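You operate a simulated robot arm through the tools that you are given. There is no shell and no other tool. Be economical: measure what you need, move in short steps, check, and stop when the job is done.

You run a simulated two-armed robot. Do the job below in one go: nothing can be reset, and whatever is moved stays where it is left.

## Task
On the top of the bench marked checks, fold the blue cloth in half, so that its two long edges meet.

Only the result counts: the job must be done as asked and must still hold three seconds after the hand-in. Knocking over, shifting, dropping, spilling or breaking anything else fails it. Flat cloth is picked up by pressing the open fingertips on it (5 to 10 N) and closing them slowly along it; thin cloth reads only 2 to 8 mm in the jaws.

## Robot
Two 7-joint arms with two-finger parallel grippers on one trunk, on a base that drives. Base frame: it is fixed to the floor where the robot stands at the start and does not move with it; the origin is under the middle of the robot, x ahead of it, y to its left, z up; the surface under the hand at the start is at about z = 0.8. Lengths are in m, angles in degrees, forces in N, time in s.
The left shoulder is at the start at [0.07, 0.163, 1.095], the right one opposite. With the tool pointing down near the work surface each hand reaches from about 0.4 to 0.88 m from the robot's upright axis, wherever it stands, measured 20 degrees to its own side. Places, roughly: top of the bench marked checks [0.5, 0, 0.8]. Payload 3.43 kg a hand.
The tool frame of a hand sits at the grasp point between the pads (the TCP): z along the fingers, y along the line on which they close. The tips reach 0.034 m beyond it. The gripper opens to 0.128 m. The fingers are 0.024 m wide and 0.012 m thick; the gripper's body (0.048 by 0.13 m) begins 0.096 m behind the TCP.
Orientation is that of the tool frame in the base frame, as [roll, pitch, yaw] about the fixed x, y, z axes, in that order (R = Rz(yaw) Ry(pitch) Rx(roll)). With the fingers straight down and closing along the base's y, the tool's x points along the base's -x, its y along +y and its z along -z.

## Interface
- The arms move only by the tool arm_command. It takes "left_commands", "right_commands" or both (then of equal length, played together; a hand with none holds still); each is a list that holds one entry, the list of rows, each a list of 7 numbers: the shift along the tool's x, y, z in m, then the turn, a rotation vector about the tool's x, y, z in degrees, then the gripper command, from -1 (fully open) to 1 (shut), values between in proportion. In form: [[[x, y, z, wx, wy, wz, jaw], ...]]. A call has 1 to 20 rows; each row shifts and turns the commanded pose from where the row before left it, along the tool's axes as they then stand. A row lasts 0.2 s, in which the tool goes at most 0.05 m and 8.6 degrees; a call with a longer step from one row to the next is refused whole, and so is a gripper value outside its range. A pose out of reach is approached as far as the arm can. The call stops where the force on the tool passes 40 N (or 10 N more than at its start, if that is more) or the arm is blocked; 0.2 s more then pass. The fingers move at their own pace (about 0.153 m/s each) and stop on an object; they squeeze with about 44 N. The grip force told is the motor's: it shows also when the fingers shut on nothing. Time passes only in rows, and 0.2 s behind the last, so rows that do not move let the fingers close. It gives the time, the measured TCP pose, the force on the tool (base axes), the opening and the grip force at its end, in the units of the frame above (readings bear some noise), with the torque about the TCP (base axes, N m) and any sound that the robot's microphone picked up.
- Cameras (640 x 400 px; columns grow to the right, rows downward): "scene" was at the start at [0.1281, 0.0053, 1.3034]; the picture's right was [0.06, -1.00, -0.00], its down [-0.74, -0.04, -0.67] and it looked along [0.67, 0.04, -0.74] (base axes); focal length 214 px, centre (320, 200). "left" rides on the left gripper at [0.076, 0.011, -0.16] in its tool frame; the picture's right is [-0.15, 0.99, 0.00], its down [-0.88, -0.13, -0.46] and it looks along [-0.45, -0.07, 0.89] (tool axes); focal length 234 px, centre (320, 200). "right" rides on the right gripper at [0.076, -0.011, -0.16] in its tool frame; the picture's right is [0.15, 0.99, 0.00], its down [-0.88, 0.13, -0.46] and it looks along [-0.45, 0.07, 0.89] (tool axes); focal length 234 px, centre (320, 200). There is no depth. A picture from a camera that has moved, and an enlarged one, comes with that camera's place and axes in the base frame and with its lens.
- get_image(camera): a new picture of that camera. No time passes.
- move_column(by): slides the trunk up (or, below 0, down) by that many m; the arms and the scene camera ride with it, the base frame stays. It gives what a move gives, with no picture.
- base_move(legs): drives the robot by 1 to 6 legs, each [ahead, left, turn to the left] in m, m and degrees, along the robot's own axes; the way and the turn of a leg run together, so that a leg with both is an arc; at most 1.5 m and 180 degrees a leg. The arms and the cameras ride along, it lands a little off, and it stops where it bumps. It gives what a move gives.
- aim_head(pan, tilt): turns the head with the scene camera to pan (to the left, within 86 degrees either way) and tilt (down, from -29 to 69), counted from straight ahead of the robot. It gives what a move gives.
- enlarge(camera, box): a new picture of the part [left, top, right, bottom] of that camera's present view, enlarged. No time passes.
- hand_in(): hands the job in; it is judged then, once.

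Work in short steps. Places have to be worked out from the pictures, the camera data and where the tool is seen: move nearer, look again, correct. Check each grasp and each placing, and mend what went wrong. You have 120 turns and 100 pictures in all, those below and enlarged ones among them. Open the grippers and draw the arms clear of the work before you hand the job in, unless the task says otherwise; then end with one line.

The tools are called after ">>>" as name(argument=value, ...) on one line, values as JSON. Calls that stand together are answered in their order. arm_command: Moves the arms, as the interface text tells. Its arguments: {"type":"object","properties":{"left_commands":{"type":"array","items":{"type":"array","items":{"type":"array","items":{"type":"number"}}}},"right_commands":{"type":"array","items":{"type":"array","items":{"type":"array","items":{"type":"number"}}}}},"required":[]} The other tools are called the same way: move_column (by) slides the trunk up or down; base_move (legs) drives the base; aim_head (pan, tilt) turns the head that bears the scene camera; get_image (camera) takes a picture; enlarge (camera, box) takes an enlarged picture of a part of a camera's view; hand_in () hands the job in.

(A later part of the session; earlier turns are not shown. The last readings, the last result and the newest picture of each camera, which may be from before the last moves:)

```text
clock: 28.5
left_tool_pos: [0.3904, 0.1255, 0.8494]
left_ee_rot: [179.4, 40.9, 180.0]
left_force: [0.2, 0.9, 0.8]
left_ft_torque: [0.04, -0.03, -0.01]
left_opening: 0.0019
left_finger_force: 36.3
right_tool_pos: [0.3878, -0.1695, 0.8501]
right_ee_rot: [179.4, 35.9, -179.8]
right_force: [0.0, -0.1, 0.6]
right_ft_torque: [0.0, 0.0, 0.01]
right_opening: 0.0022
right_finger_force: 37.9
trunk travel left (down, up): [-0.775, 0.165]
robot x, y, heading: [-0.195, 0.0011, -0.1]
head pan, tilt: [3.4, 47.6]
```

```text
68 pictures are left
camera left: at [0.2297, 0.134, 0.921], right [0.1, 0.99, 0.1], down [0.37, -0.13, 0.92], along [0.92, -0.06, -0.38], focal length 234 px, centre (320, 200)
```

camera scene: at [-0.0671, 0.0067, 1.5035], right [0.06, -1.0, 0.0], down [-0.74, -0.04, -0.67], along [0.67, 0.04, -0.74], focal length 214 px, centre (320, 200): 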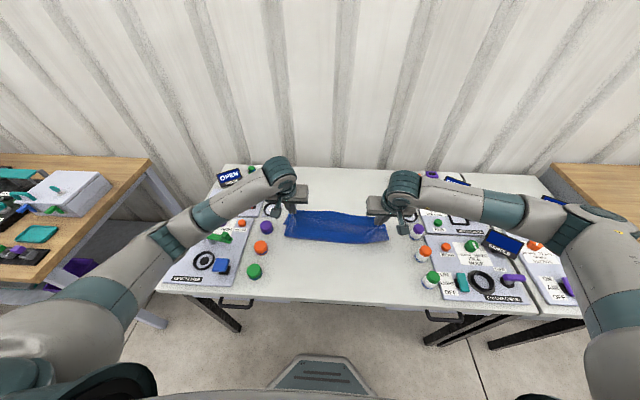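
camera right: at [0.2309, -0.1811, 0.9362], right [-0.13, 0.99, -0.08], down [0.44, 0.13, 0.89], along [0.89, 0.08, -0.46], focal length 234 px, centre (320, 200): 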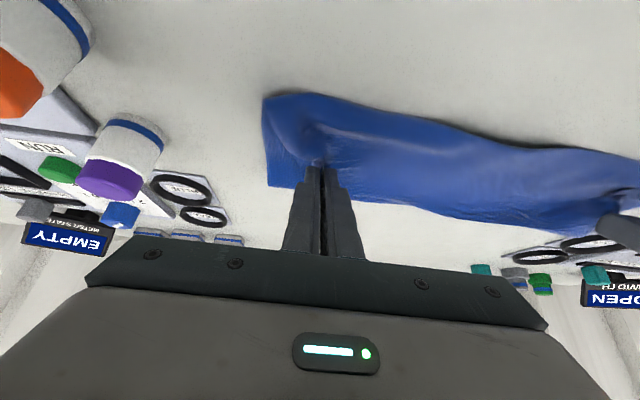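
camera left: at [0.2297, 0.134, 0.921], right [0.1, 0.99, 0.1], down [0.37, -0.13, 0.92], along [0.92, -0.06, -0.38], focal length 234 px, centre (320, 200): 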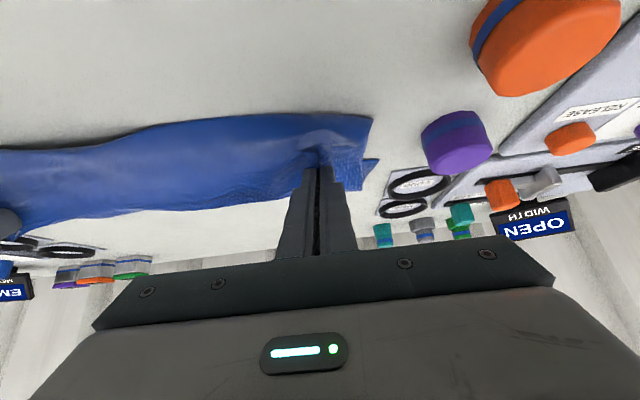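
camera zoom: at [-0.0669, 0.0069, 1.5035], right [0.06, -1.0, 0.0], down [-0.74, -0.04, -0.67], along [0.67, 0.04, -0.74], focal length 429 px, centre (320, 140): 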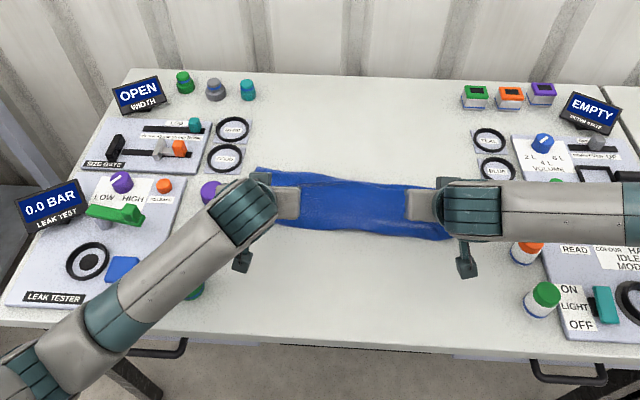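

The cloth is folding too close, at x≈0.47 instead of 0.53, with slack bulging under the fingers because the hands hung too high earlier. I'll open the fold forward along an arc so the bottom layer lies out, then lay it back properly.

>>> arm_command(left_commands=[[[-0.0413, -0.003, -0.0171, 0, 0, 0, 1], [-0.0413, -0.003, -0.0171, 0, 0, 0, 1], [-0.0456, -0.003, -0.0067, 0, 0, 0, 1], [-0.0335, -0.003, 0.0225, 0, 0, 0, 1], [-0.0302, -0.003, 0.0262, 0, 0, 0, 1], [-0.0227, -0.003, 0.0197, 0, 0, 0, 1], [0, 0, 0, 0, 0, 0, 1]]], right_commands=[[[-0.0397, -0.003, -0.0206, 0, 0, 0, 1], [-0.0397, -0.003, -0.0206, 0, 0, 0, 1], [-0.0449, -0.003, -0.0107, 0, 0, 0, 1], [-0.0353, -0.003, 0.0195, 0, 0, 0, 1], [-0.0324, -0.003, 0.0235, 0, 0, 0, 1], [-0.0243, -0.003, 0.0176, 0, 0, 0, 1], [0, 0, 0, 0, 0, 0, 1]]])

>>> enlarge(camera="scene", box=[200, 150, 440, 290])

>>> get_image(camera="right")

```text
clock: 30.1
left_tool_pos: [0.5715, 0.107, 0.972]
left_ee_rot: [179.5, 40.8, -180.0]
left_force: [-0.5, 0.6, -0.8]
left_ft_torque: [-0.02, 0.03, -0.02]
left_opening: 0.002
left_finger_force: 36.9
right_tool_pos: [0.566, -0.1891, 0.969]
right_ee_rot: [179.4, 36.0, -179.8]
right_force: [0.8, 0.9, -1.0]
right_ft_torque: [-0.07, 0.01, 0.03]
right_opening: 0.0027
right_finger_force: 37.0
trunk travel left (down, up): [-0.775, 0.165]
robot x, y, heading: [-0.197, 0.0001, -0.0]
head pan, tilt: [3.4, 47.6]
```

```text
2.67 times, centred on (320, 220) of scene
camera zoom: at [-0.0678, 0.0067, 1.5035], right [0.06, -1.0, 0.0], down [-0.74, -0.04, -0.67], along [0.67, 0.04, -0.74], focal length 572 px, centre (320, 147)
```

zoom: 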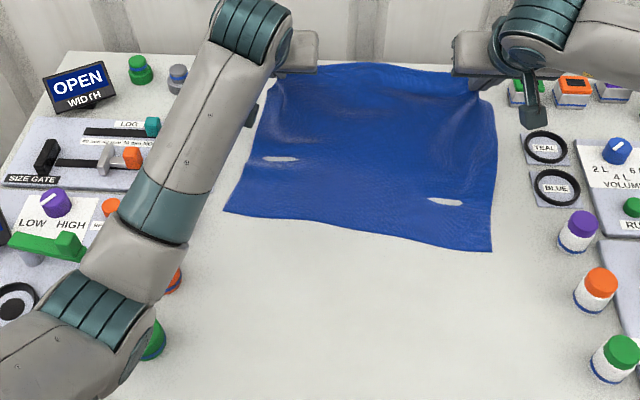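

```text
66 pictures are left
camera right: at [0.4102, -0.2015, 1.0555], right [-0.13, 0.99, -0.08], down [0.44, 0.13, 0.89], along [0.89, 0.08, -0.46], focal length 234 px, centre (320, 200)
```

right: 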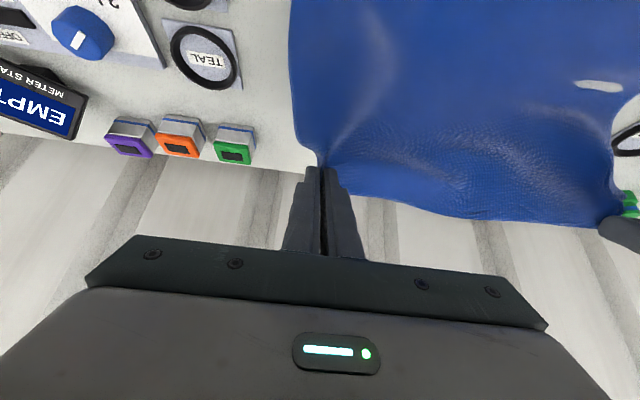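

The bottom layer is flat again. The left near corner has drifted forward: the near edge now runs (0.431, 0.183) to (0.382, -0.21). I'll lay the top layer back along a proper arc to that edge.

>>> arm_command(left_commands=[[[0.0316, 0.0043, -0.0155, 0, 0, 0, 1], [0.0325, 0.0043, -0.0084, 0, 0, 0, 1], [0.0287, 0.0043, -0.0051, 0, 0, 0, 1], [0.032, 0.0043, -0.0013, 0, 0, 0, 1], [0.0315, 0.0043, 0.0058, 0, 0, 0, 1], [0.0237, 0.0043, 0.0059, 0, 0, 0, 1], [0, 0, 0, 0, 0, 0, 1]]], right_commands=[[[0.036, 0.0048, -0.015, 0, 0, 0, 1], [0.0359, 0.0048, -0.0101, 0, 0, 0, 1], [0.0331, 0.0048, -0.0055, 0, 0, 0, 1], [0.0345, 0.0048, -0.0003, 0, 0, 0, 1], [0.0333, 0.0048, 0.0067, 0, 0, 0, 1], [0.0247, 0.0048, 0.0068, 0, 0, 0, 1], [0, 0, 0, 0, 0, 0, 1]]])

>>> enlarge(camera="scene", box=[200, 150, 440, 290])

>>> get_image(camera="right")

>>> get_image(camera="left")

```text
clock: 31.7
left_tool_pos: [0.4235, 0.1338, 0.8666]
left_ee_rot: [179.4, 40.9, 180.0]
left_force: [-0.3, -1.3, -0.7]
left_ft_torque: [-0.02, -0.02, -0.02]
left_opening: 0.0018
left_finger_force: 36.9
right_tool_pos: [0.3962, -0.1574, 0.8658]
right_ee_rot: [179.6, 35.9, -179.7]
right_force: [-0.4, -0.7, -0.2]
right_ft_torque: [-0.04, 0.02, 0.04]
right_opening: 0.0023
right_finger_force: 36.9
trunk travel left (down, up): [-0.775, 0.165]
robot x, y, heading: [-0.1917, 0.0034, -0.3]
head pan, tilt: [3.4, 47.6]
```

```text
2.67 times, centred on (320, 220) of scene
camera zoom: at [-0.0666, 0.0065, 1.5034], right [0.06, -1.0, 0.0], down [-0.74, -0.04, -0.67], along [0.67, 0.04, -0.74], focal length 572 px, centre (320, 147)
```

zoom: 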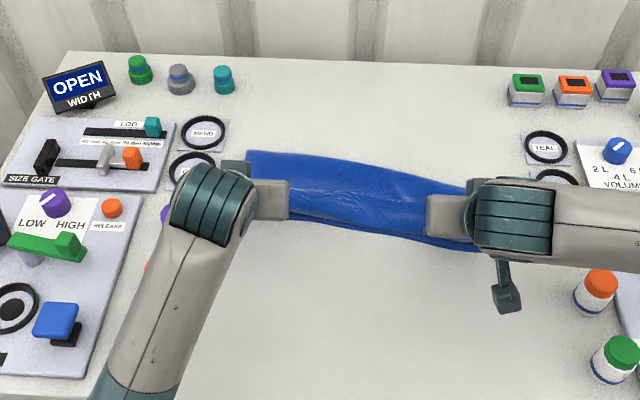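

```text
64 pictures are left
camera right: at [0.2424, -0.1699, 0.9526], right [-0.13, 0.99, -0.08], down [0.44, 0.13, 0.89], along [0.89, 0.08, -0.46], focal length 234 px, centre (320, 200)
```

right: 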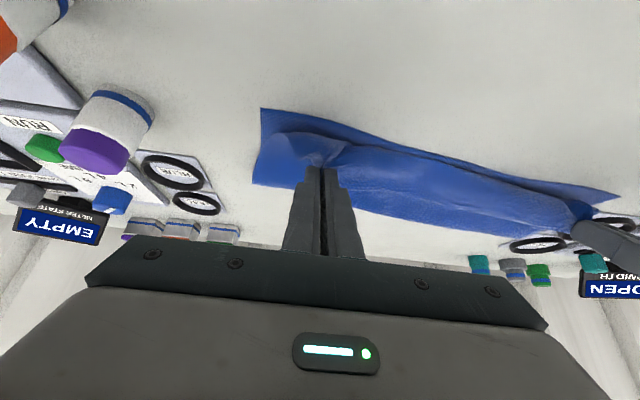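

```text
63 pictures are left
camera left: at [0.2617, 0.142, 0.9371], right [0.1, 0.99, 0.1], down [0.37, -0.14, 0.92], along [0.92, -0.06, -0.38], focal length 234 px, centre (320, 200)
```

left: 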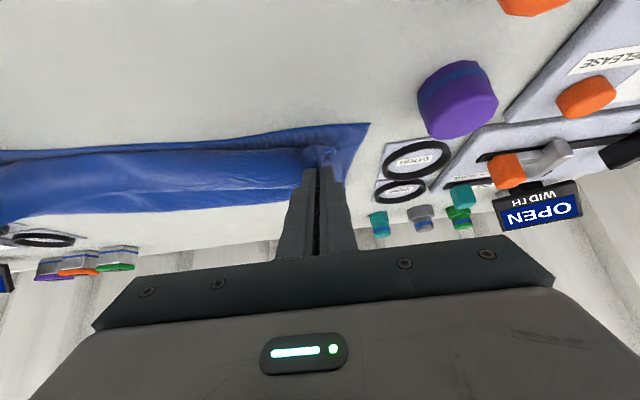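

Now the bottom strip shows just in front, and the fold line lies at about x=0.555 left and 0.50 right. I'll lower the hands onto the edge and watch the force.

>>> arm_command(left_commands=[[[0.0095, 0, 0.011, 0, 0, 0, 1], [0.0095, 0, 0.0109, 0, 0, 0, 1], [0, 0, 0, 0, 0, 0, 1]]], right_commands=[[[0.0083, 0, 0.0114, 0, 0, 0, 1], [0.0082, 0, 0.0113, 0, 0, 0, 1], [0, 0, 0, 0, 0, 0, 1]]])

>>> get_image(camera="right")

>>> get_image(camera="left")

```text
clock: 32.5
left_tool_pos: [0.423, 0.1318, 0.8394]
left_ee_rot: [179.5, 41.1, 180.0]
left_force: [1.7, -2.2, 13.6]
left_ft_torque: [-0.05, -0.18, -0.05]
left_opening: 0.0018
left_finger_force: 36.5
right_tool_pos: [0.3971, -0.1586, 0.839]
right_ee_rot: [179.5, 36.0, -179.8]
right_force: [-0.1, 0.9, 2.4]
right_ft_torque: [0.03, -0.02, -0.04]
right_opening: 0.0027
right_finger_force: 36.8
trunk travel left (down, up): [-0.775, 0.165]
robot x, y, heading: [-0.191, 0.0022, -0.1]
head pan, tilt: [3.4, 47.6]
```

```text
62 pictures are left
camera right: at [0.2417, -0.1706, 0.9256], right [-0.13, 0.99, -0.08], down [0.44, 0.13, 0.89], along [0.89, 0.08, -0.45], focal length 234 px, centre (320, 200)
```

right: 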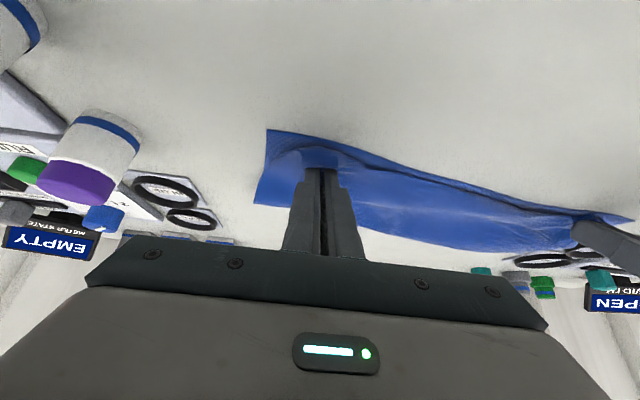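

```text
61 pictures are left
camera left: at [0.2611, 0.141, 0.9098], right [0.1, 0.99, 0.1], down [0.36, -0.13, 0.92], along [0.93, -0.06, -0.37], focal length 234 px, centre (320, 200)
```

left: 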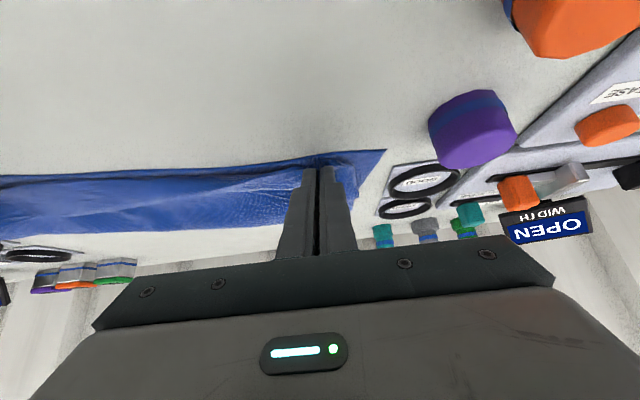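

The left touches at 14 N and the right barely at 2 N. I'll even these out and open slowly to 40 mm to spread the pinched ridges.

>>> arm_command(left_commands=[[[-0.0003, 0, -0.0004, 0, 0, 0, 1], [0, 0, 0, 0, 0, 0, 0.9], [0, 0, 0, 0, 0, 0, 0.8], [0, 0, 0, 0, 0, 0, 0.7], [0, 0, 0, 0, 0, 0, 0.6], [0, 0, 0, 0, 0, 0, 0.5], [0, 0, 0, 0, 0, 0, 0.4], [0, 0, 0, 0, 0, 0, 0.4]]], right_commands=[[[0.0003, 0, 0.0004, 0, 0, 0, 1], [0, 0, 0, 0, 0, 0, 0.9], [0, 0, 0, 0, 0, 0, 0.8], [0, 0, 0, 0, 0, 0, 0.7], [0, 0, 0, 0, 0, 0, 0.6], [0, 0, 0, 0, 0, 0, 0.5], [0, 0, 0, 0, 0, 0, 0.4], [0, 0, 0, 0, 0, 0, 0.4]]])

>>> get_image(camera="right")

>>> get_image(camera="left")

```text
clock: 34.3
left_tool_pos: [0.4237, 0.1334, 0.8386]
left_ee_rot: [179.4, 40.9, -180.0]
left_force: [0.8, -0.3, 0.2]
left_ft_torque: [-0.01, 0.04, 0.02]
left_opening: 0.0385
left_finger_force: 0.1
right_tool_pos: [0.3984, -0.1582, 0.839]
right_ee_rot: [179.5, 35.9, -179.8]
right_force: [0.9, 0.3, 1.3]
right_ft_torque: [0.03, -0.01, 0.02]
right_opening: 0.0383
right_finger_force: 0.1
trunk travel left (down, up): [-0.775, 0.165]
robot x, y, heading: [-0.1953, 0.0002, -0.3]
head pan, tilt: [3.4, 47.6]
```

```text
60 pictures are left
camera right: at [0.242, -0.1711, 0.9247], right [-0.13, 0.99, -0.08], down [0.44, 0.13, 0.89], along [0.89, 0.08, -0.46], focal length 234 px, centre (320, 200)
```

right: 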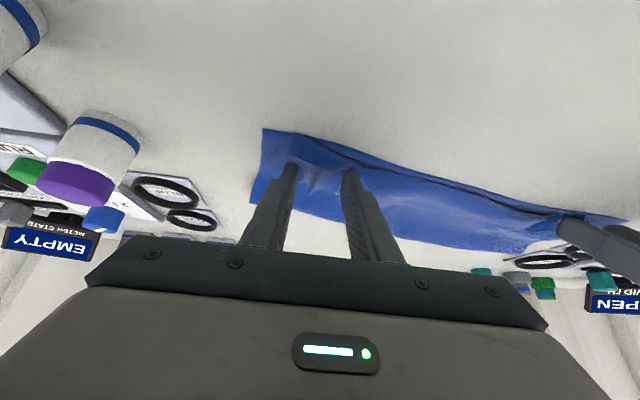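

```text
59 pictures are left
camera left: at [0.2611, 0.1417, 0.9094], right [0.1, 0.99, 0.1], down [0.37, -0.13, 0.92], along [0.92, -0.06, -0.38], focal length 234 px, centre (320, 200)
```

left: 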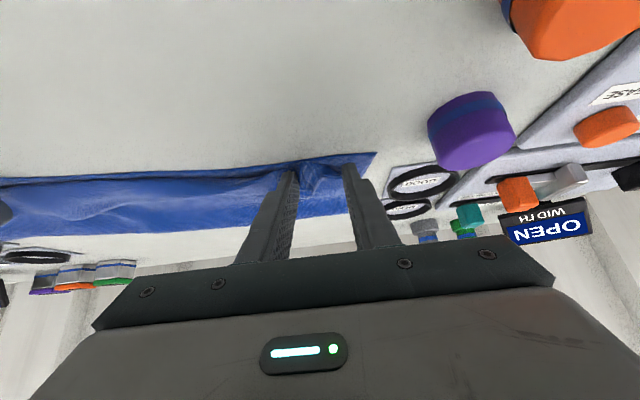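

The cloth is released. I'll withdraw back and up, then look at the result.

>>> arm_command(left_commands=[[[0, 0, -0.02, 0, 0, 0, 0.4], [0, 0, -0.025, 0, 0, 0, 0.4], [-0.0295, 0, -0.034, 0, 0, 0, 0.4], [-0.0295, 0, -0.034, 0, 6, 0, 0.4], [-0.0295, 0, -0.034, 0, 8, 0, 0.4], [0, 0.02, -0.03, 0, 8, 0, 0.4], [0, 0.02, 0, 0, 8, 0, 0.4], [0, 0.02, 0, 0, 8, 0, 0.4], [0, 0, 0, 0, 0, 0, 0.4]]], right_commands=[[[0, 0, -0.02, 0, 0, 0, 0.4], [0, 0, -0.025, 0, 0, 0, 0.4], [-0.0265, 0, -0.0364, 0, 0, 0, 0.4], [-0.0265, 0, -0.0364, 0, 6, 0, 0.4], [-0.0265, 0, -0.0364, 0, 8, 0, 0.4], [0, -0.02, -0.03, 0, 8, 0, 0.4], [0, -0.02, 0, 0, 8, 0, 0.4], [0, -0.02, 0, 0, 3, 0, 0.4], [0, 0, 0, 0, 0, 0, 0.4]]])

>>> enlarge(camera="scene", box=[220, 150, 440, 290])

>>> get_image(camera="right")

>>> get_image(camera="left")

```text
clock: 35.7
left_tool_pos: [0.4264, 0.2402, 0.9607]
left_ee_rot: [170.2, 21.8, -178.7]
left_force: [-0.5, 0.7, -0.4]
left_ft_torque: [0.04, 0.02, -0.02]
left_opening: 0.0385
left_finger_force: 0.1
left hand out of reach, approached as far as the arm can: row 5, 6
right_tool_pos: [0.3677, -0.1747, 1.027]
right_ee_rot: [179.7, 16.7, -179.6]
right_force: [-0.5, 0.2, 0.3]
right_ft_torque: [-0.04, -0.01, 0.05]
right_opening: 0.0384
right_finger_force: 0.0
trunk travel left (down, up): [-0.775, 0.165]
robot x, y, heading: [-0.1949, 0.0009, 0.1]
head pan, tilt: [3.4, 47.6]
stopped in row 6 (left hand): the arm was blocked; the commanded pose is now the measured one
```

```text
2.86 times, centred on (330, 220) of scene
camera zoom: at [-0.0661, 0.0077, 1.5033], right [0.06, -1.0, 0.0], down [-0.74, -0.04, -0.67], along [0.67, 0.04, -0.74], focal length 613 px, centre (291, 143)
```

zoom: 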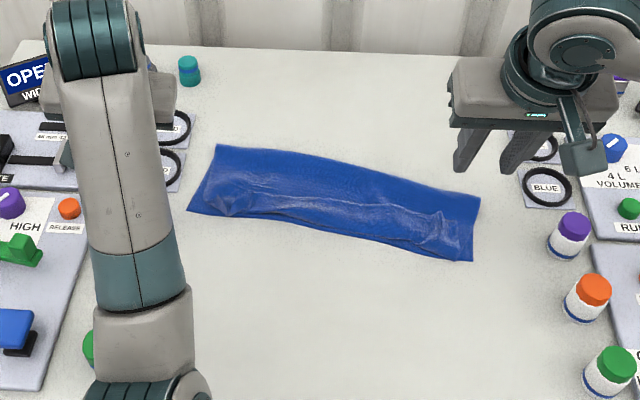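

```text
57 pictures are left
camera right: at [0.2491, -0.1861, 1.1588], right [-0.15, 0.99, -0.04], down [0.71, 0.13, 0.69], along [0.69, 0.08, -0.72], focal length 234 px, centre (320, 200)
```

right: 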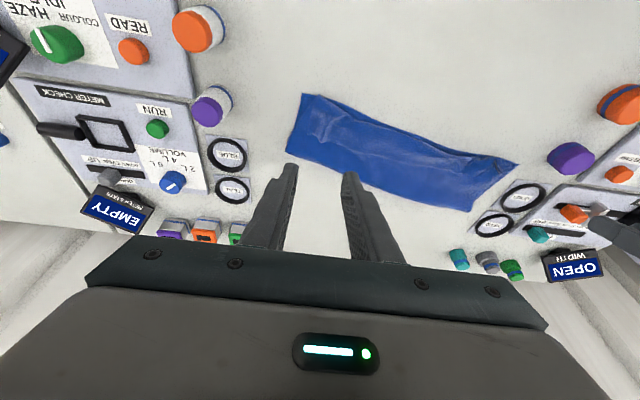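

```text
56 pictures are left
camera left: at [0.2972, 0.2199, 1.0809], right [0.05, 0.98, 0.21], down [0.66, -0.19, 0.72], along [0.75, 0.1, -0.66], focal length 234 px, centre (320, 200)
```

left: 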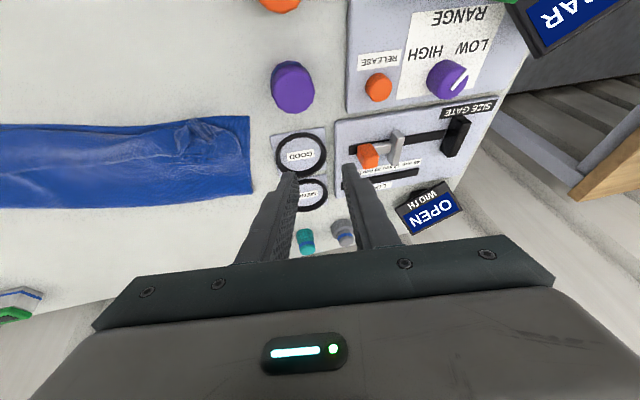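

The cloth is folded with the near strips close, but the hem looks crumpled at both corners. I'll raise the left arm clear and zoom in.

>>> arm_command(left_commands=[[[-0.01, 0, -0.03, 0, 0, 0, 0.4], [-0.01, 0, -0.03, 0, 0, 0, 0.4], [0, 0, -0.03, 0, 0, 0, 0.4], [0, 0, 0, 0, 0, 0, 0.4]]])

>>> enlarge(camera="scene", box=[275, 190, 395, 250])

>>> enlarge(camera="right", box=[260, 70, 560, 230])

>>> get_image(camera="left")

```text
clock: 36.9
left_tool_pos: [0.4373, 0.298, 1.0267]
left_ee_rot: [164.4, 22.2, -177.0]
left_force: [0.6, 0.9, 0.4]
left_ft_torque: [-0.01, -0.02, -0.01]
left_opening: 0.0383
left_finger_force: 0.1
left hand out of reach, approached as far as the arm can: row 2, 3
right_tool_pos: [0.3675, -0.175, 1.0273]
right_ee_rot: [179.7, 16.8, -179.7]
right_force: [-0.8, 0.7, -0.4]
right_ft_torque: [0.01, -0.03, -0.03]
right_opening: 0.0383
right_finger_force: 0.1
trunk travel left (down, up): [-0.775, 0.165]
robot x, y, heading: [-0.194, -0.0002, 0.0]
head pan, tilt: [3.4, 47.6]
stopped in row 4 (left hand): the arm was blocked; the commanded pose is now the measured one
```

```text
5.33 times, centred on (335, 220) of scene
camera zoom: at [-0.067, 0.0069, 1.5034], right [0.06, -1.0, 0.0], down [-0.74, -0.04, -0.67], along [0.67, 0.04, -0.74], focal length 1144 px, centre (240, 93)
```

zoom: 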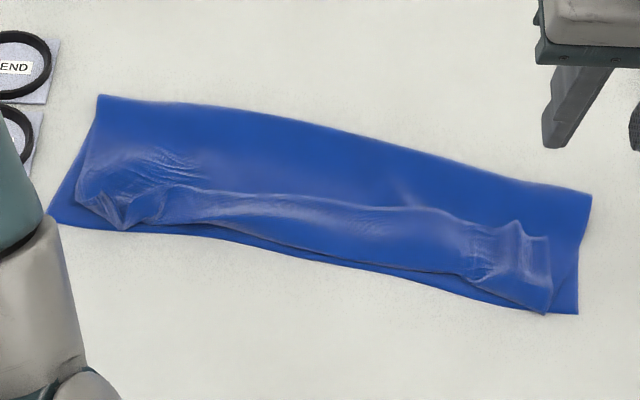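

```text
2.13 times, centred on (410, 150) of right
camera zoom: at [0.2484, -0.187, 1.1594], right [-0.15, 0.99, -0.04], down [0.71, 0.13, 0.69], along [0.69, 0.08, -0.72], focal length 500 px, centre (128, 307)
```

zoom: 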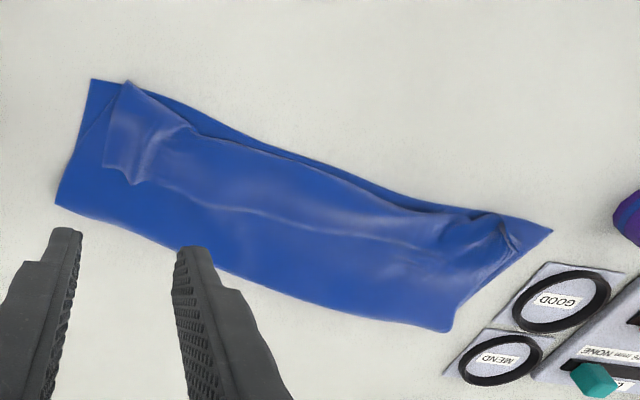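

```text
53 pictures are left
camera left: at [0.3094, 0.2572, 1.1426], right [-0.01, 0.95, 0.3], down [0.67, -0.21, 0.71], along [0.74, 0.21, -0.64], focal length 234 px, centre (320, 200)
```

left: 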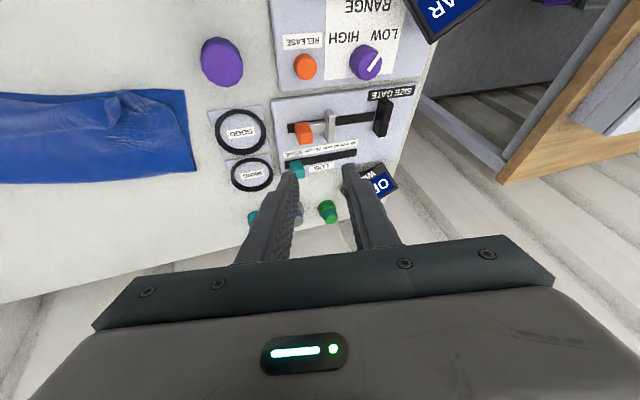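

The hem is curled over on top because of slack: the bottom layer is too short and the top too long, so I need to regrasp and re-lay it. The left arm is cramped with the trunk this high, so I'll lower the trunk 6 cm and straighten the left hand.

>>> move_column(by=-0.06)

>>> arm_command(left_commands=[[[0, -0.02, 0, 5, 0, 0, 0.4], [0, -0.02, 0, 5, 4, 0, 0.4], [0, -0.02, 0, 5, 6, 0, 0.4], [0, -0.02, 0, 0, 6, 0, 0.4], [0, 0, 0, 0, 6, 0, 0.4], [0, 0, 0, 0, 0, 0, 0.4]]], right_commands=[[[0, 0, 0, 0, 4, 0, 0.4], [0, 0, 0, 0, 4, 0, 0.4], [0, 0, 0, 0, 4, 0, 0.4], [0, 0, 0, 0, 4.7, 0, 0.4], [0, 0, 0, 0, 0, 0, 0.4], [0, 0, 0, 0, 0, 0, 0.4]]])

>>> get_image(camera="scene")

```text
clock: 37.9
left_tool_pos: [0.4377, 0.2966, 0.9659]
left_ee_rot: [164.6, 22.3, -177.1]
left_force: [0.5, -1.1, 0.1]
left_ft_torque: [0.0, 0.03, 0.01]
left_opening: 0.0382
left_finger_force: 0.1
right_tool_pos: [0.3675, -0.1754, 0.968]
right_ee_rot: [179.7, 16.8, -179.7]
right_force: [-1.5, -0.1, 0.0]
right_ft_torque: [0.0, -0.01, 0.03]
right_opening: 0.0383
right_finger_force: 0.1
trunk travel left (down, up): [-0.715, 0.225]
robot x, y, heading: [-0.1929, -0.0003, -0.2]
head pan, tilt: [3.4, 47.6]
```

```text
clock: 39.3
left_tool_pos: [0.4952, 0.2516, 0.918]
left_ee_rot: [179.4, 0.3, -175.5]
left_force: [0.2, 0.5, 0.3]
left_ft_torque: [-0.02, 0.02, -0.01]
left_opening: 0.0381
left_finger_force: 0.0
left hand out of reach, approached as far as the arm can: row 2, 3, 4, 5
right_tool_pos: [0.3684, -0.1747, 0.9677]
right_ee_rot: [179.7, 0.0, -179.6]
right_force: [-0.1, 0.5, 0.5]
right_ft_torque: [0.03, 0.0, 0.01]
right_opening: 0.0383
right_finger_force: 0.0
trunk travel left (down, up): [-0.715, 0.225]
robot x, y, heading: [-0.1936, 0.0032, -0.1]
head pan, tilt: [3.4, 47.6]
```

```text
52 pictures are left
camera scene: at [-0.0672, 0.007, 1.4435], right [0.06, -1.0, 0.0], down [-0.74, -0.04, -0.67], along [0.67, 0.04, -0.74], focal length 214 px, centre (320, 200)
```

scene: 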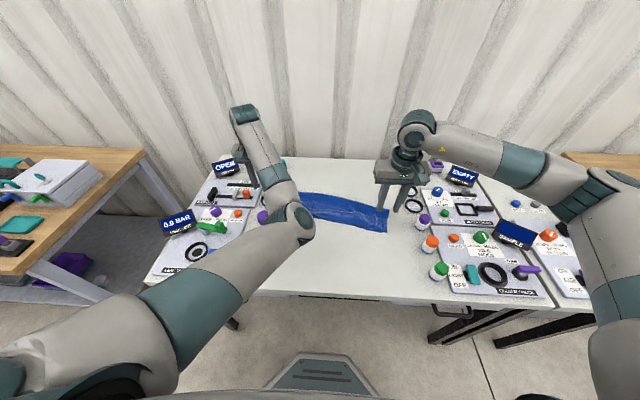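

The left arm's elbow has swung inward into an awkward pose. I'll move the left hand up and forward to stretch the arm out, then look.

>>> arm_command(left_commands=[[[0, 0, -0.03, 0, 0, 0, 0.4], [0, 0, -0.03, 0, 0, 0, 0.4], [-0.02, 0, -0.03, 0, 0, 0, 0.4], [-0.04, 0, -0.02, 0, 0, 0, 0.4], [-0.04, 0, -0.02, 0, 0, 0, 0.4], [0, 0, 0, 0, 0, 0, 0.4]]])

>>> get_image(camera="scene")

```text
clock: 40.7
left_tool_pos: [0.6146, 0.2562, 1.0385]
left_ee_rot: [-180.0, 0.2, -176.3]
left_force: [0.5, -0.1, -0.1]
left_ft_torque: [0.04, -0.02, 0.01]
left_opening: 0.0384
left_finger_force: 0.1
left hand out of reach, approached as far as the arm can: row 1, 2
right_tool_pos: [0.3675, -0.1762, 0.9669]
right_ee_rot: [179.6, 0.1, -179.6]
right_force: [0.9, 0.1, -0.1]
right_ft_torque: [0.01, 0.03, 0.0]
right_opening: 0.0387
right_finger_force: 0.0
trunk travel left (down, up): [-0.715, 0.225]
robot x, y, heading: [-0.1938, -0.0008, 0.0]
head pan, tilt: [3.4, 47.6]
```

```text
51 pictures are left
camera scene: at [-0.0672, 0.006, 1.4435], right [0.06, -1.0, 0.0], down [-0.74, -0.04, -0.67], along [0.67, 0.04, -0.74], focal length 214 px, centre (320, 200)
```

scene: 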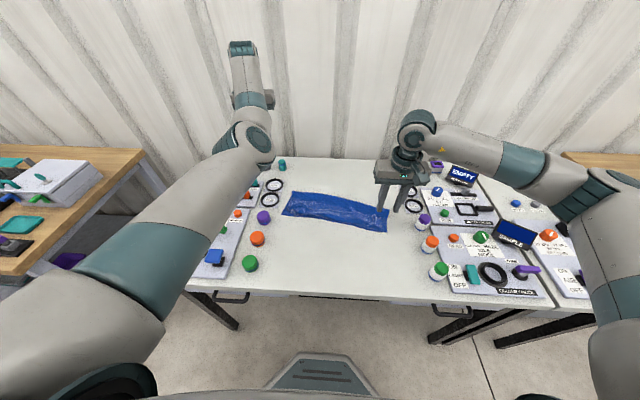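

The elbow is still inward. I'll carry the hand further forward and across to the middle to bring the elbow outward.

>>> arm_command(left_commands=[[[-0.02, -0.04, 0, 0, 0, 0, 0.4], [-0.02, -0.04, 0, 0, 0, 0, 0.4], [0, -0.045, 0, 0, 0, 0, 0.4], [0, -0.045, 0, 0, 0, 0, 0.4], [0, -0.04, 0, 0, 0, 0, 0.4], [0, -0.03, 0, 0, 0, 0, 0.4], [0, 0, 0, 0, 0, 0, 0.4]]])

>>> get_image(camera="scene")

```text
clock: 42.3
left_tool_pos: [0.6092, 0.0229, 1.0348]
left_ee_rot: [180.0, 0.0, -176.3]
left_force: [0.0, -0.1, 0.1]
left_ft_torque: [-0.03, 0.0, -0.02]
left_opening: 0.0386
left_finger_force: 0.1
left hand out of reach, approached as far as the arm can: row 2, 3, 4, 5, 6
right_tool_pos: [0.3677, -0.1735, 0.9686]
right_ee_rot: [179.8, 0.1, -179.5]
right_force: [-0.1, 0.5, 0.1]
right_ft_torque: [-0.01, -0.02, -0.01]
right_opening: 0.0385
right_finger_force: 0.1
trunk travel left (down, up): [-0.715, 0.225]
robot x, y, heading: [-0.1963, 0.0029, 0.2]
head pan, tilt: [3.4, 47.6]
```

```text
50 pictures are left
camera scene: at [-0.0673, 0.0081, 1.4435], right [0.06, -1.0, 0.0], down [-0.74, -0.04, -0.67], along [0.67, 0.04, -0.74], focal length 214 px, centre (320, 200)
```

scene: 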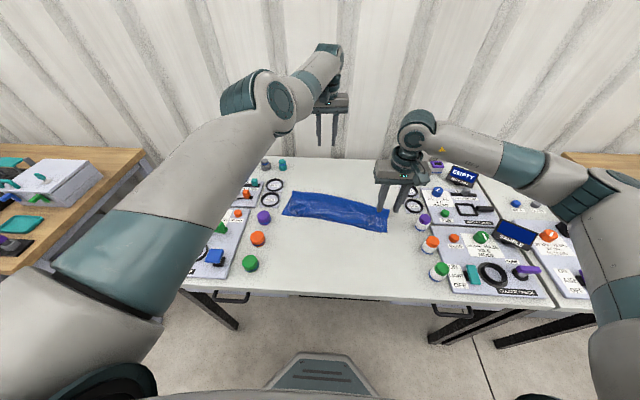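

The elbow is now up and outward. I'll bring the left hand back over the cloth and view it from both wrists.

>>> arm_command(left_commands=[[[0.04, 0.019, 0.014, 0, 0, -1, 0.4], [0.04, 0.019, 0.014, 0, 0, -1, 0.4], [0.04, 0.019, 0.014, 0, 0, -1, 0.4], [0.04, 0.019, 0.014, 0, 0, -0.5, 0.4], [0, 0, 0, 0, 0, 0, 0.4]]])

>>> get_image(camera="left")

>>> get_image(camera="right")

>>> get_image(camera="scene")

```text
clock: 43.5
left_tool_pos: [0.6119, 0.0333, 0.9763]
left_ee_rot: [179.9, 0.0, -172.8]
left_force: [-0.7, 0.6, 0.0]
left_ft_torque: [-0.03, 0.0, 0.0]
left_opening: 0.0384
left_finger_force: 0.0
left hand out of reach, approached as far as the arm can: row 1, 2, 3, 4
right_tool_pos: [0.3673, -0.1749, 0.9676]
right_ee_rot: [179.7, 0.1, -179.6]
right_force: [-0.5, 0.0, 0.5]
right_ft_torque: [0.02, 0.04, 0.0]
right_opening: 0.0384
right_finger_force: 0.0
trunk travel left (down, up): [-0.715, 0.225]
robot x, y, heading: [-0.1995, 0.0013, 0.1]
head pan, tilt: [3.4, 47.6]
```

```text
49 pictures are left
camera left: at [0.5359, 0.0337, 1.1371], right [0.02, 1.0, 0.0], down [0.89, -0.02, 0.46], along [0.45, -0.01, -0.89], focal length 234 px, centre (320, 200)
```

left: 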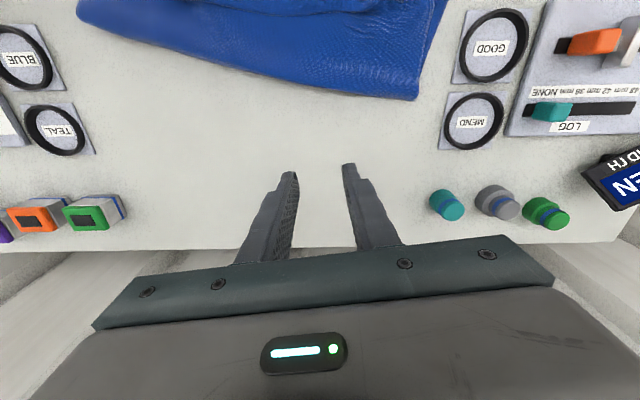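

```text
48 pictures are left
camera right: at [0.2912, -0.1868, 1.1282], right [-0.15, 0.99, 0.01], down [0.88, 0.13, 0.46], along [0.45, 0.08, -0.89], focal length 234 px, centre (320, 200)
```

right: 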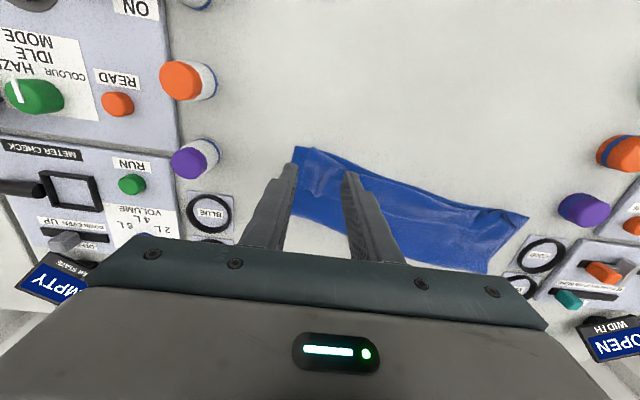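

```text
47 pictures are left
camera scene: at [-0.0672, 0.0068, 1.4435], right [0.06, -1.0, 0.0], down [-0.74, -0.04, -0.67], along [0.67, 0.04, -0.74], focal length 214 px, centre (320, 200)
```

scene: 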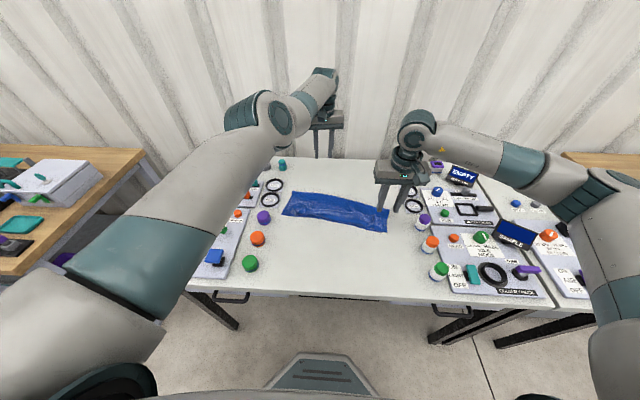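

The left arm can't come back toward the robot in this configuration. I'll swing the hand further across and up, clear of the right hand, so the elbow goes fully outward.

>>> arm_command(left_commands=[[[0, -0.03, -0.03, 0, 0, 0, 0.4], [0, -0.035, -0.03, 0, 0, 0, 0.4], [0, -0.035, -0.03, 0, 0, 0, 0.4], [0, -0.035, -0.02, 0, 0, 0, 0.4], [0, -0.04, 0, 0, 0, 0, 0.4], [0, 0, 0, 0, 0, 0, 0.4]]])

>>> arm_command(left_commands=[[[0.03, 0.02, 0, 0, 0, 0, 0.4], [0.03, 0.03, 0, 0, 0, 0, 0.4], [0.03, 0.03, 0, 0, 0, 0, 0.4], [0.03, 0.03, 0, 0, 0, 0, 0.4], [0, 0.04, 0, 0, 0, 0, 0.4], [0, 0.04, 0, 0, 0, 0, 0.4], [0, 0, 0, 0, 0, 0, 0.4]]])

>>> get_image(camera="scene")

```text
clock: 44.9
left_tool_pos: [0.5761, -0.0598, 1.0716]
left_ee_rot: [179.9, 0.0, -172.8]
left_force: [-0.1, -0.5, 0.0]
left_ft_torque: [0.01, 0.03, 0.03]
left_opening: 0.0385
left_finger_force: 0.0
left hand out of reach, approached as far as the arm can: row 1, 2, 3, 4, 5
right_tool_pos: [0.3682, -0.1742, 0.9678]
right_ee_rot: [179.7, 0.1, -179.6]
right_force: [0.3, 0.8, 0.3]
right_ft_torque: [-0.02, -0.01, 0.0]
right_opening: 0.0384
right_finger_force: 0.1
trunk travel left (down, up): [-0.715, 0.225]
robot x, y, heading: [-0.196, 0.0047, -0.2]
head pan, tilt: [3.4, 47.6]
```

```text
clock: 46.5
left_tool_pos: [0.606, 0.0262, 1.0831]
left_ee_rot: [179.8, 0.0, -172.8]
left_force: [0.4, -0.1, 0.2]
left_ft_torque: [0.04, 0.0, -0.04]
left_opening: 0.0384
left_finger_force: 0.0
left hand out of reach, approached as far as the arm can: row 1, 2, 3, 4, 5, 6
right_tool_pos: [0.3673, -0.1761, 0.9679]
right_ee_rot: [179.6, 0.1, -179.6]
right_force: [0.2, 0.0, -0.4]
right_ft_torque: [0.01, 0.02, -0.05]
right_opening: 0.0383
right_finger_force: 0.0
trunk travel left (down, up): [-0.715, 0.225]
robot x, y, heading: [-0.1922, -0.0032, -0.1]
head pan, tilt: [3.4, 47.6]
```

```text
46 pictures are left
camera scene: at [-0.0673, 0.0056, 1.4435], right [0.06, -1.0, 0.0], down [-0.74, -0.04, -0.67], along [0.67, 0.04, -0.74], focal length 214 px, centre (320, 200)
```

scene: 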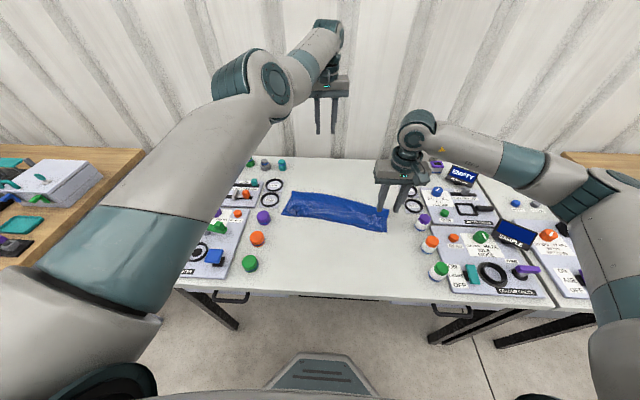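

The hand still won't come back. I'll stretch the left arm nearly straight outward (forward, left, up), then bend it back so the elbow can choose the outward side.

>>> arm_command(left_commands=[[[-0.035, 0.03, -0.015, 0, 0, 0, 0.4], [-0.035, 0.03, -0.015, 0, 0, 0, 0.4], [-0.03, 0.035, -0.015, 0, 0, 0, 0.4], [-0.02, 0.04, -0.015, 0, 0, 0, 0.4], [0, 0.045, -0.015, 0, 0, 0, 0.4], [0, 0.045, -0.015, 0, 0, 0, 0.4], [0, 0.045, 0, 0, 0, 0, 0.4], [0, 0, 0, 0, 0, 0, 0.4]]])

>>> get_image(camera="scene")

```text
clock: 48.3
left_tool_pos: [0.6205, 0.3118, 1.1653]
left_ee_rot: [179.9, -0.1, -172.8]
left_force: [0.2, -1.0, -0.6]
left_ft_torque: [0.03, 0.02, 0.0]
left_opening: 0.0382
left_finger_force: 0.0
left hand out of reach, approached as far as the arm can: row 1, 2, 3, 4, 6, 7
right_tool_pos: [0.3671, -0.1755, 0.9665]
right_ee_rot: [179.6, 0.1, -179.6]
right_force: [0.5, 0.3, -0.7]
right_ft_torque: [-0.02, 0.0, -0.01]
right_opening: 0.0386
right_finger_force: 0.0
trunk travel left (down, up): [-0.715, 0.225]
robot x, y, heading: [-0.1949, 0.0009, -0.0]
head pan, tilt: [3.4, 47.6]
```

```text
45 pictures are left
camera scene: at [-0.0671, 0.0056, 1.4435], right [0.06, -1.0, 0.0], down [-0.74, -0.04, -0.67], along [0.67, 0.04, -0.74], focal length 214 px, centre (320, 200)
```

scene: 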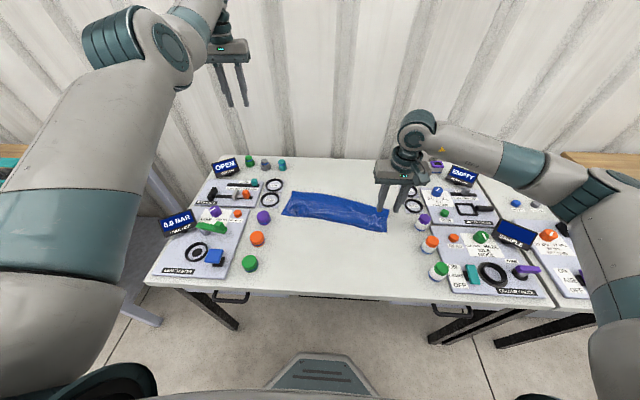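

The hand looks held at nearly constant distance from the shoulder, as if the elbow is at its straight limit. I'll try bending straight back from here.

>>> arm_command(left_commands=[[[0.03, -0.01, 0, 0, 0, 0, 0.4], [0.03, -0.01, 0, 0, 0, 0, 0.4], [0.03, -0.01, 0, 0, 0, 0, 0.4], [0.03, 0, 0, 0, 0, 0, 0.4], [0.03, 0, 0, 0, 0, 0, 0.4], [0, 0, 0, 0, 0, 0, 0.4]]])

>>> get_image(camera="scene")

```text
clock: 49.7
left_tool_pos: [0.6168, 0.2807, 1.1896]
left_ee_rot: [-179.9, 0.1, -172.8]
left_force: [0.7, -0.5, -0.7]
left_ft_torque: [-0.01, 0.0, -0.02]
left_opening: 0.0386
left_finger_force: 0.0
left hand out of reach, approached as far as the arm can: row 1, 2, 3, 4, 5
right_tool_pos: [0.3686, -0.1745, 0.9675]
right_ee_rot: [179.7, 0.0, -179.6]
right_force: [-0.5, -0.3, -0.3]
right_ft_torque: [-0.03, -0.01, 0.0]
right_opening: 0.0383
right_finger_force: 0.0
trunk travel left (down, up): [-0.715, 0.225]
robot x, y, heading: [-0.1984, -0.0024, 0.0]
head pan, tilt: [3.4, 47.6]
```

```text
44 pictures are left
camera scene: at [-0.0669, 0.0069, 1.4434], right [0.06, -1.0, 0.0], down [-0.74, -0.04, -0.67], along [0.67, 0.04, -0.74], focal length 214 px, centre (320, 200)
```

scene: 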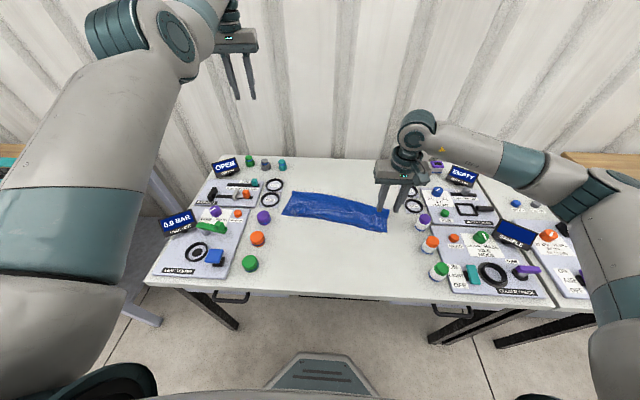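

The wrist is 0.776 m from the shoulder, which is exactly full stretch, so the elbow is on the wrong side of its straight-arm point. I'll try turning the hand back under the forearm, which should force the elbow to flex through.

>>> arm_command(left_commands=[[[0, 0, 0, 0, 8, 0, 0.4], [0, 0, 0, 0, 8, 0, 0.4], [0, 0, 0, 0, 8, 0, 0.4], [0, 0, 0, 0, 8, 0, 0.4], [0, 0, 0, 0, 8, 0, 0.4], [0, 0, 0, 0, 8, 0, 0.4], [0, 0, 0, 0, 8, 0, 0.4], [0, 0, 0, 0, 8, 0, 0.4], [0, 0, 0, 0, 0, 0, 0.4]]])

>>> get_image(camera="scene")

```text
clock: 51.7
left_tool_pos: [0.5831, 0.2746, 1.1887]
left_ee_rot: [-179.8, -8.5, -172.3]
left_force: [-0.2, 0.1, -0.7]
left_ft_torque: [0.01, -0.01, -0.02]
left_opening: 0.0383
left_finger_force: 0.0
left hand out of reach, approached as far as the arm can: row 1, 2, 3, 4, 5, 6, 7, 8
right_tool_pos: [0.3682, -0.1752, 0.9675]
right_ee_rot: [179.7, 0.1, -179.5]
right_force: [0.4, 0.4, -0.5]
right_ft_torque: [0.02, 0.0, -0.02]
right_opening: 0.0383
right_finger_force: 0.2
trunk travel left (down, up): [-0.715, 0.225]
robot x, y, heading: [-0.1928, 0.003, -0.3]
head pan, tilt: [3.4, 47.6]
```

```text
43 pictures are left
camera scene: at [-0.0669, 0.007, 1.4434], right [0.06, -1.0, 0.0], down [-0.74, -0.04, -0.67], along [0.67, 0.04, -0.74], focal length 214 px, centre (320, 200)
```

scene: 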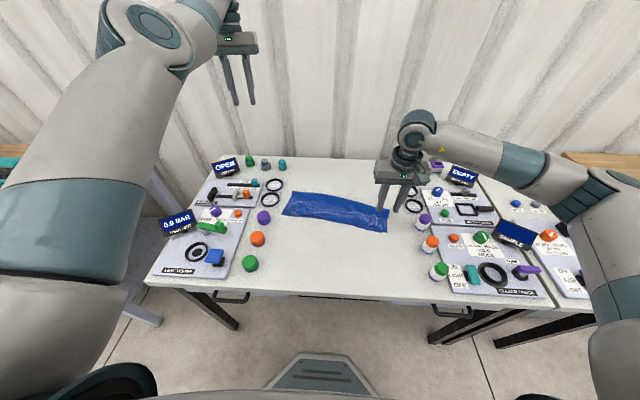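

Tilting back stopped after 8°, so the wrist is at its flex limit, and fingers-down is what blocks moving inward. I'll tilt the fingers forward instead and move the hand inward with that freedom.

>>> arm_command(left_commands=[[[0, 0, 0, 0, -8, 0, 0.4], [0, 0, 0, 0, -8, 0, 0.4], [0, 0, 0, 0, -8, 0, 0.4], [0, 0, 0, 0, -8, 0, 0.4], [0, 0, 0, 0, -8, 0, 0.4], [0, 0, 0, 0, -8, 0, 0.4], [0.03, 0, -0.02, 0, 0, 0, 0.4], [0.03, 0, -0.02, 0, 0, 0, 0.4], [0.03, 0, -0.02, 0, 0, 0, 0.4], [0.03, 0, -0.02, 0, 0, 0, 0.4], [0, 0, 0, 0, 0, 0, 0.4]]])

>>> get_image(camera="scene")

```text
clock: 54.1
left_tool_pos: [0.765, 0.2715, 1.251]
left_ee_rot: [-179.8, 39.3, -172.2]
left_force: [-0.6, 0.0, 0.3]
left_ft_torque: [-0.06, -0.01, 0.01]
left_opening: 0.0385
left_finger_force: 0.0
left hand out of reach, approached as far as the arm can: row 1, 2, 3, 4, 5, 6, 7, 8, 9, 10
right_tool_pos: [0.3689, -0.174, 0.9665]
right_ee_rot: [179.7, 0.1, -179.6]
right_force: [0.3, 0.4, 0.3]
right_ft_torque: [0.01, -0.01, 0.02]
right_opening: 0.0386
right_finger_force: 0.2
trunk travel left (down, up): [-0.715, 0.225]
robot x, y, heading: [-0.1949, -0.0002, -0.4]
head pan, tilt: [3.4, 47.6]
```

```text
42 pictures are left
camera scene: at [-0.0667, 0.0071, 1.4434], right [0.06, -1.0, 0.0], down [-0.74, -0.04, -0.67], along [0.67, 0.04, -0.74], focal length 214 px, centre (320, 200)
```

scene: 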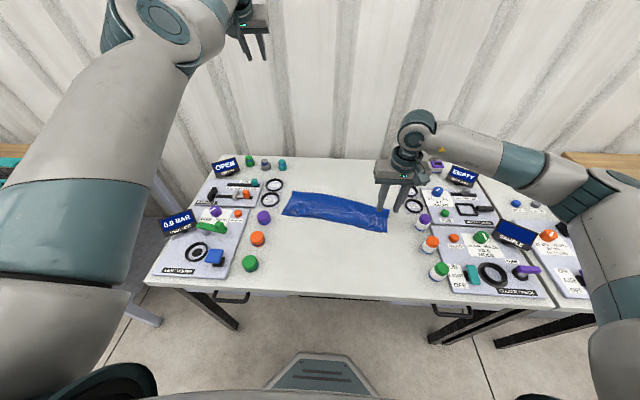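

The left arm is stuck straight, so I'll park it high and clear and finish with the right hand alone, one corner at a time. First I'll raise the right hand, then put the trunk back to its original height.

>>> arm_command(right_commands=[[[0, 0, -0.045, 0, 0, 0, 0.4], [0, 0, -0.045, 0, 0, 0, 0.4], [0, 0, -0.045, 0, 0, 0, 0.4], [0, 0, -0.015, 0, 0, 0, 0.4], [0, 0, 0, 0, 0, 0, 0.4]]])

>>> move_column(by=-0.12)

>>> get_image(camera="scene")

>>> get_image(camera="right")

```text
clock: 55.3
left_tool_pos: [0.7645, 0.2705, 1.2505]
left_ee_rot: [-179.9, 39.4, -172.2]
left_force: [0.5, -0.5, -0.6]
left_ft_torque: [0.0, 0.0, 0.0]
left_opening: 0.0386
left_finger_force: 0.0
right_tool_pos: [0.3672, -0.1757, 1.118]
right_ee_rot: [179.7, 0.1, -179.5]
right_force: [-0.3, -0.3, 1.0]
right_ft_torque: [0.01, 0.0, -0.01]
right_opening: 0.0384
right_finger_force: 0.0
trunk travel left (down, up): [-0.715, 0.225]
robot x, y, heading: [-0.1922, 0.0047, -0.1]
head pan, tilt: [3.4, 47.6]
```

```text
clock: 56.8
left_tool_pos: [0.7645, 0.2711, 1.1299]
left_ee_rot: [-179.8, 39.5, -172.1]
left_force: [0.0, -0.2, -0.3]
left_ft_torque: [-0.06, -0.01, 0.01]
left_opening: 0.0382
left_finger_force: 0.0
right_tool_pos: [0.3668, -0.1738, 0.9986]
right_ee_rot: [179.7, 0.1, -179.6]
right_force: [-0.3, -0.2, 0.8]
right_ft_torque: [-0.02, -0.01, -0.02]
right_opening: 0.0384
right_finger_force: 0.0
trunk travel left (down, up): [-0.595, 0.345]
robot x, y, heading: [-0.1921, 0.003, -0.2]
head pan, tilt: [3.4, 47.6]
```

```text
41 pictures are left
camera scene: at [-0.0672, 0.007, 1.3235], right [0.06, -1.0, 0.0], down [-0.74, -0.04, -0.67], along [0.67, 0.04, -0.74], focal length 214 px, centre (320, 200)
```

scene: 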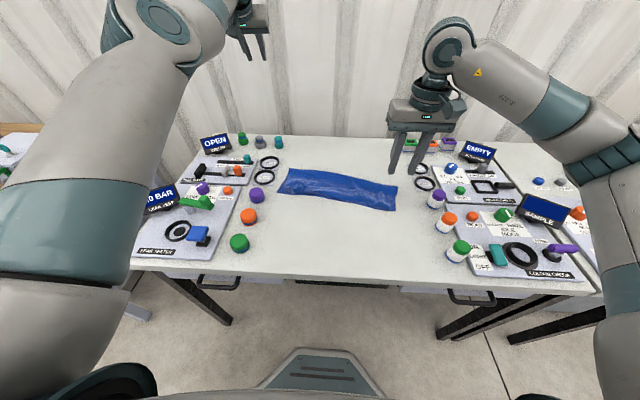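

```text
40 pictures are left
camera right: at [0.2906, -0.1863, 1.1587], right [-0.15, 0.99, 0.01], down [0.88, 0.13, 0.46], along [0.45, 0.07, -0.89], focal length 234 px, centre (320, 200)
```

right: 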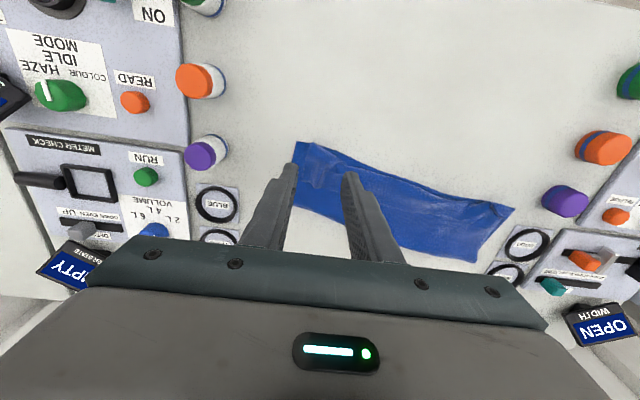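

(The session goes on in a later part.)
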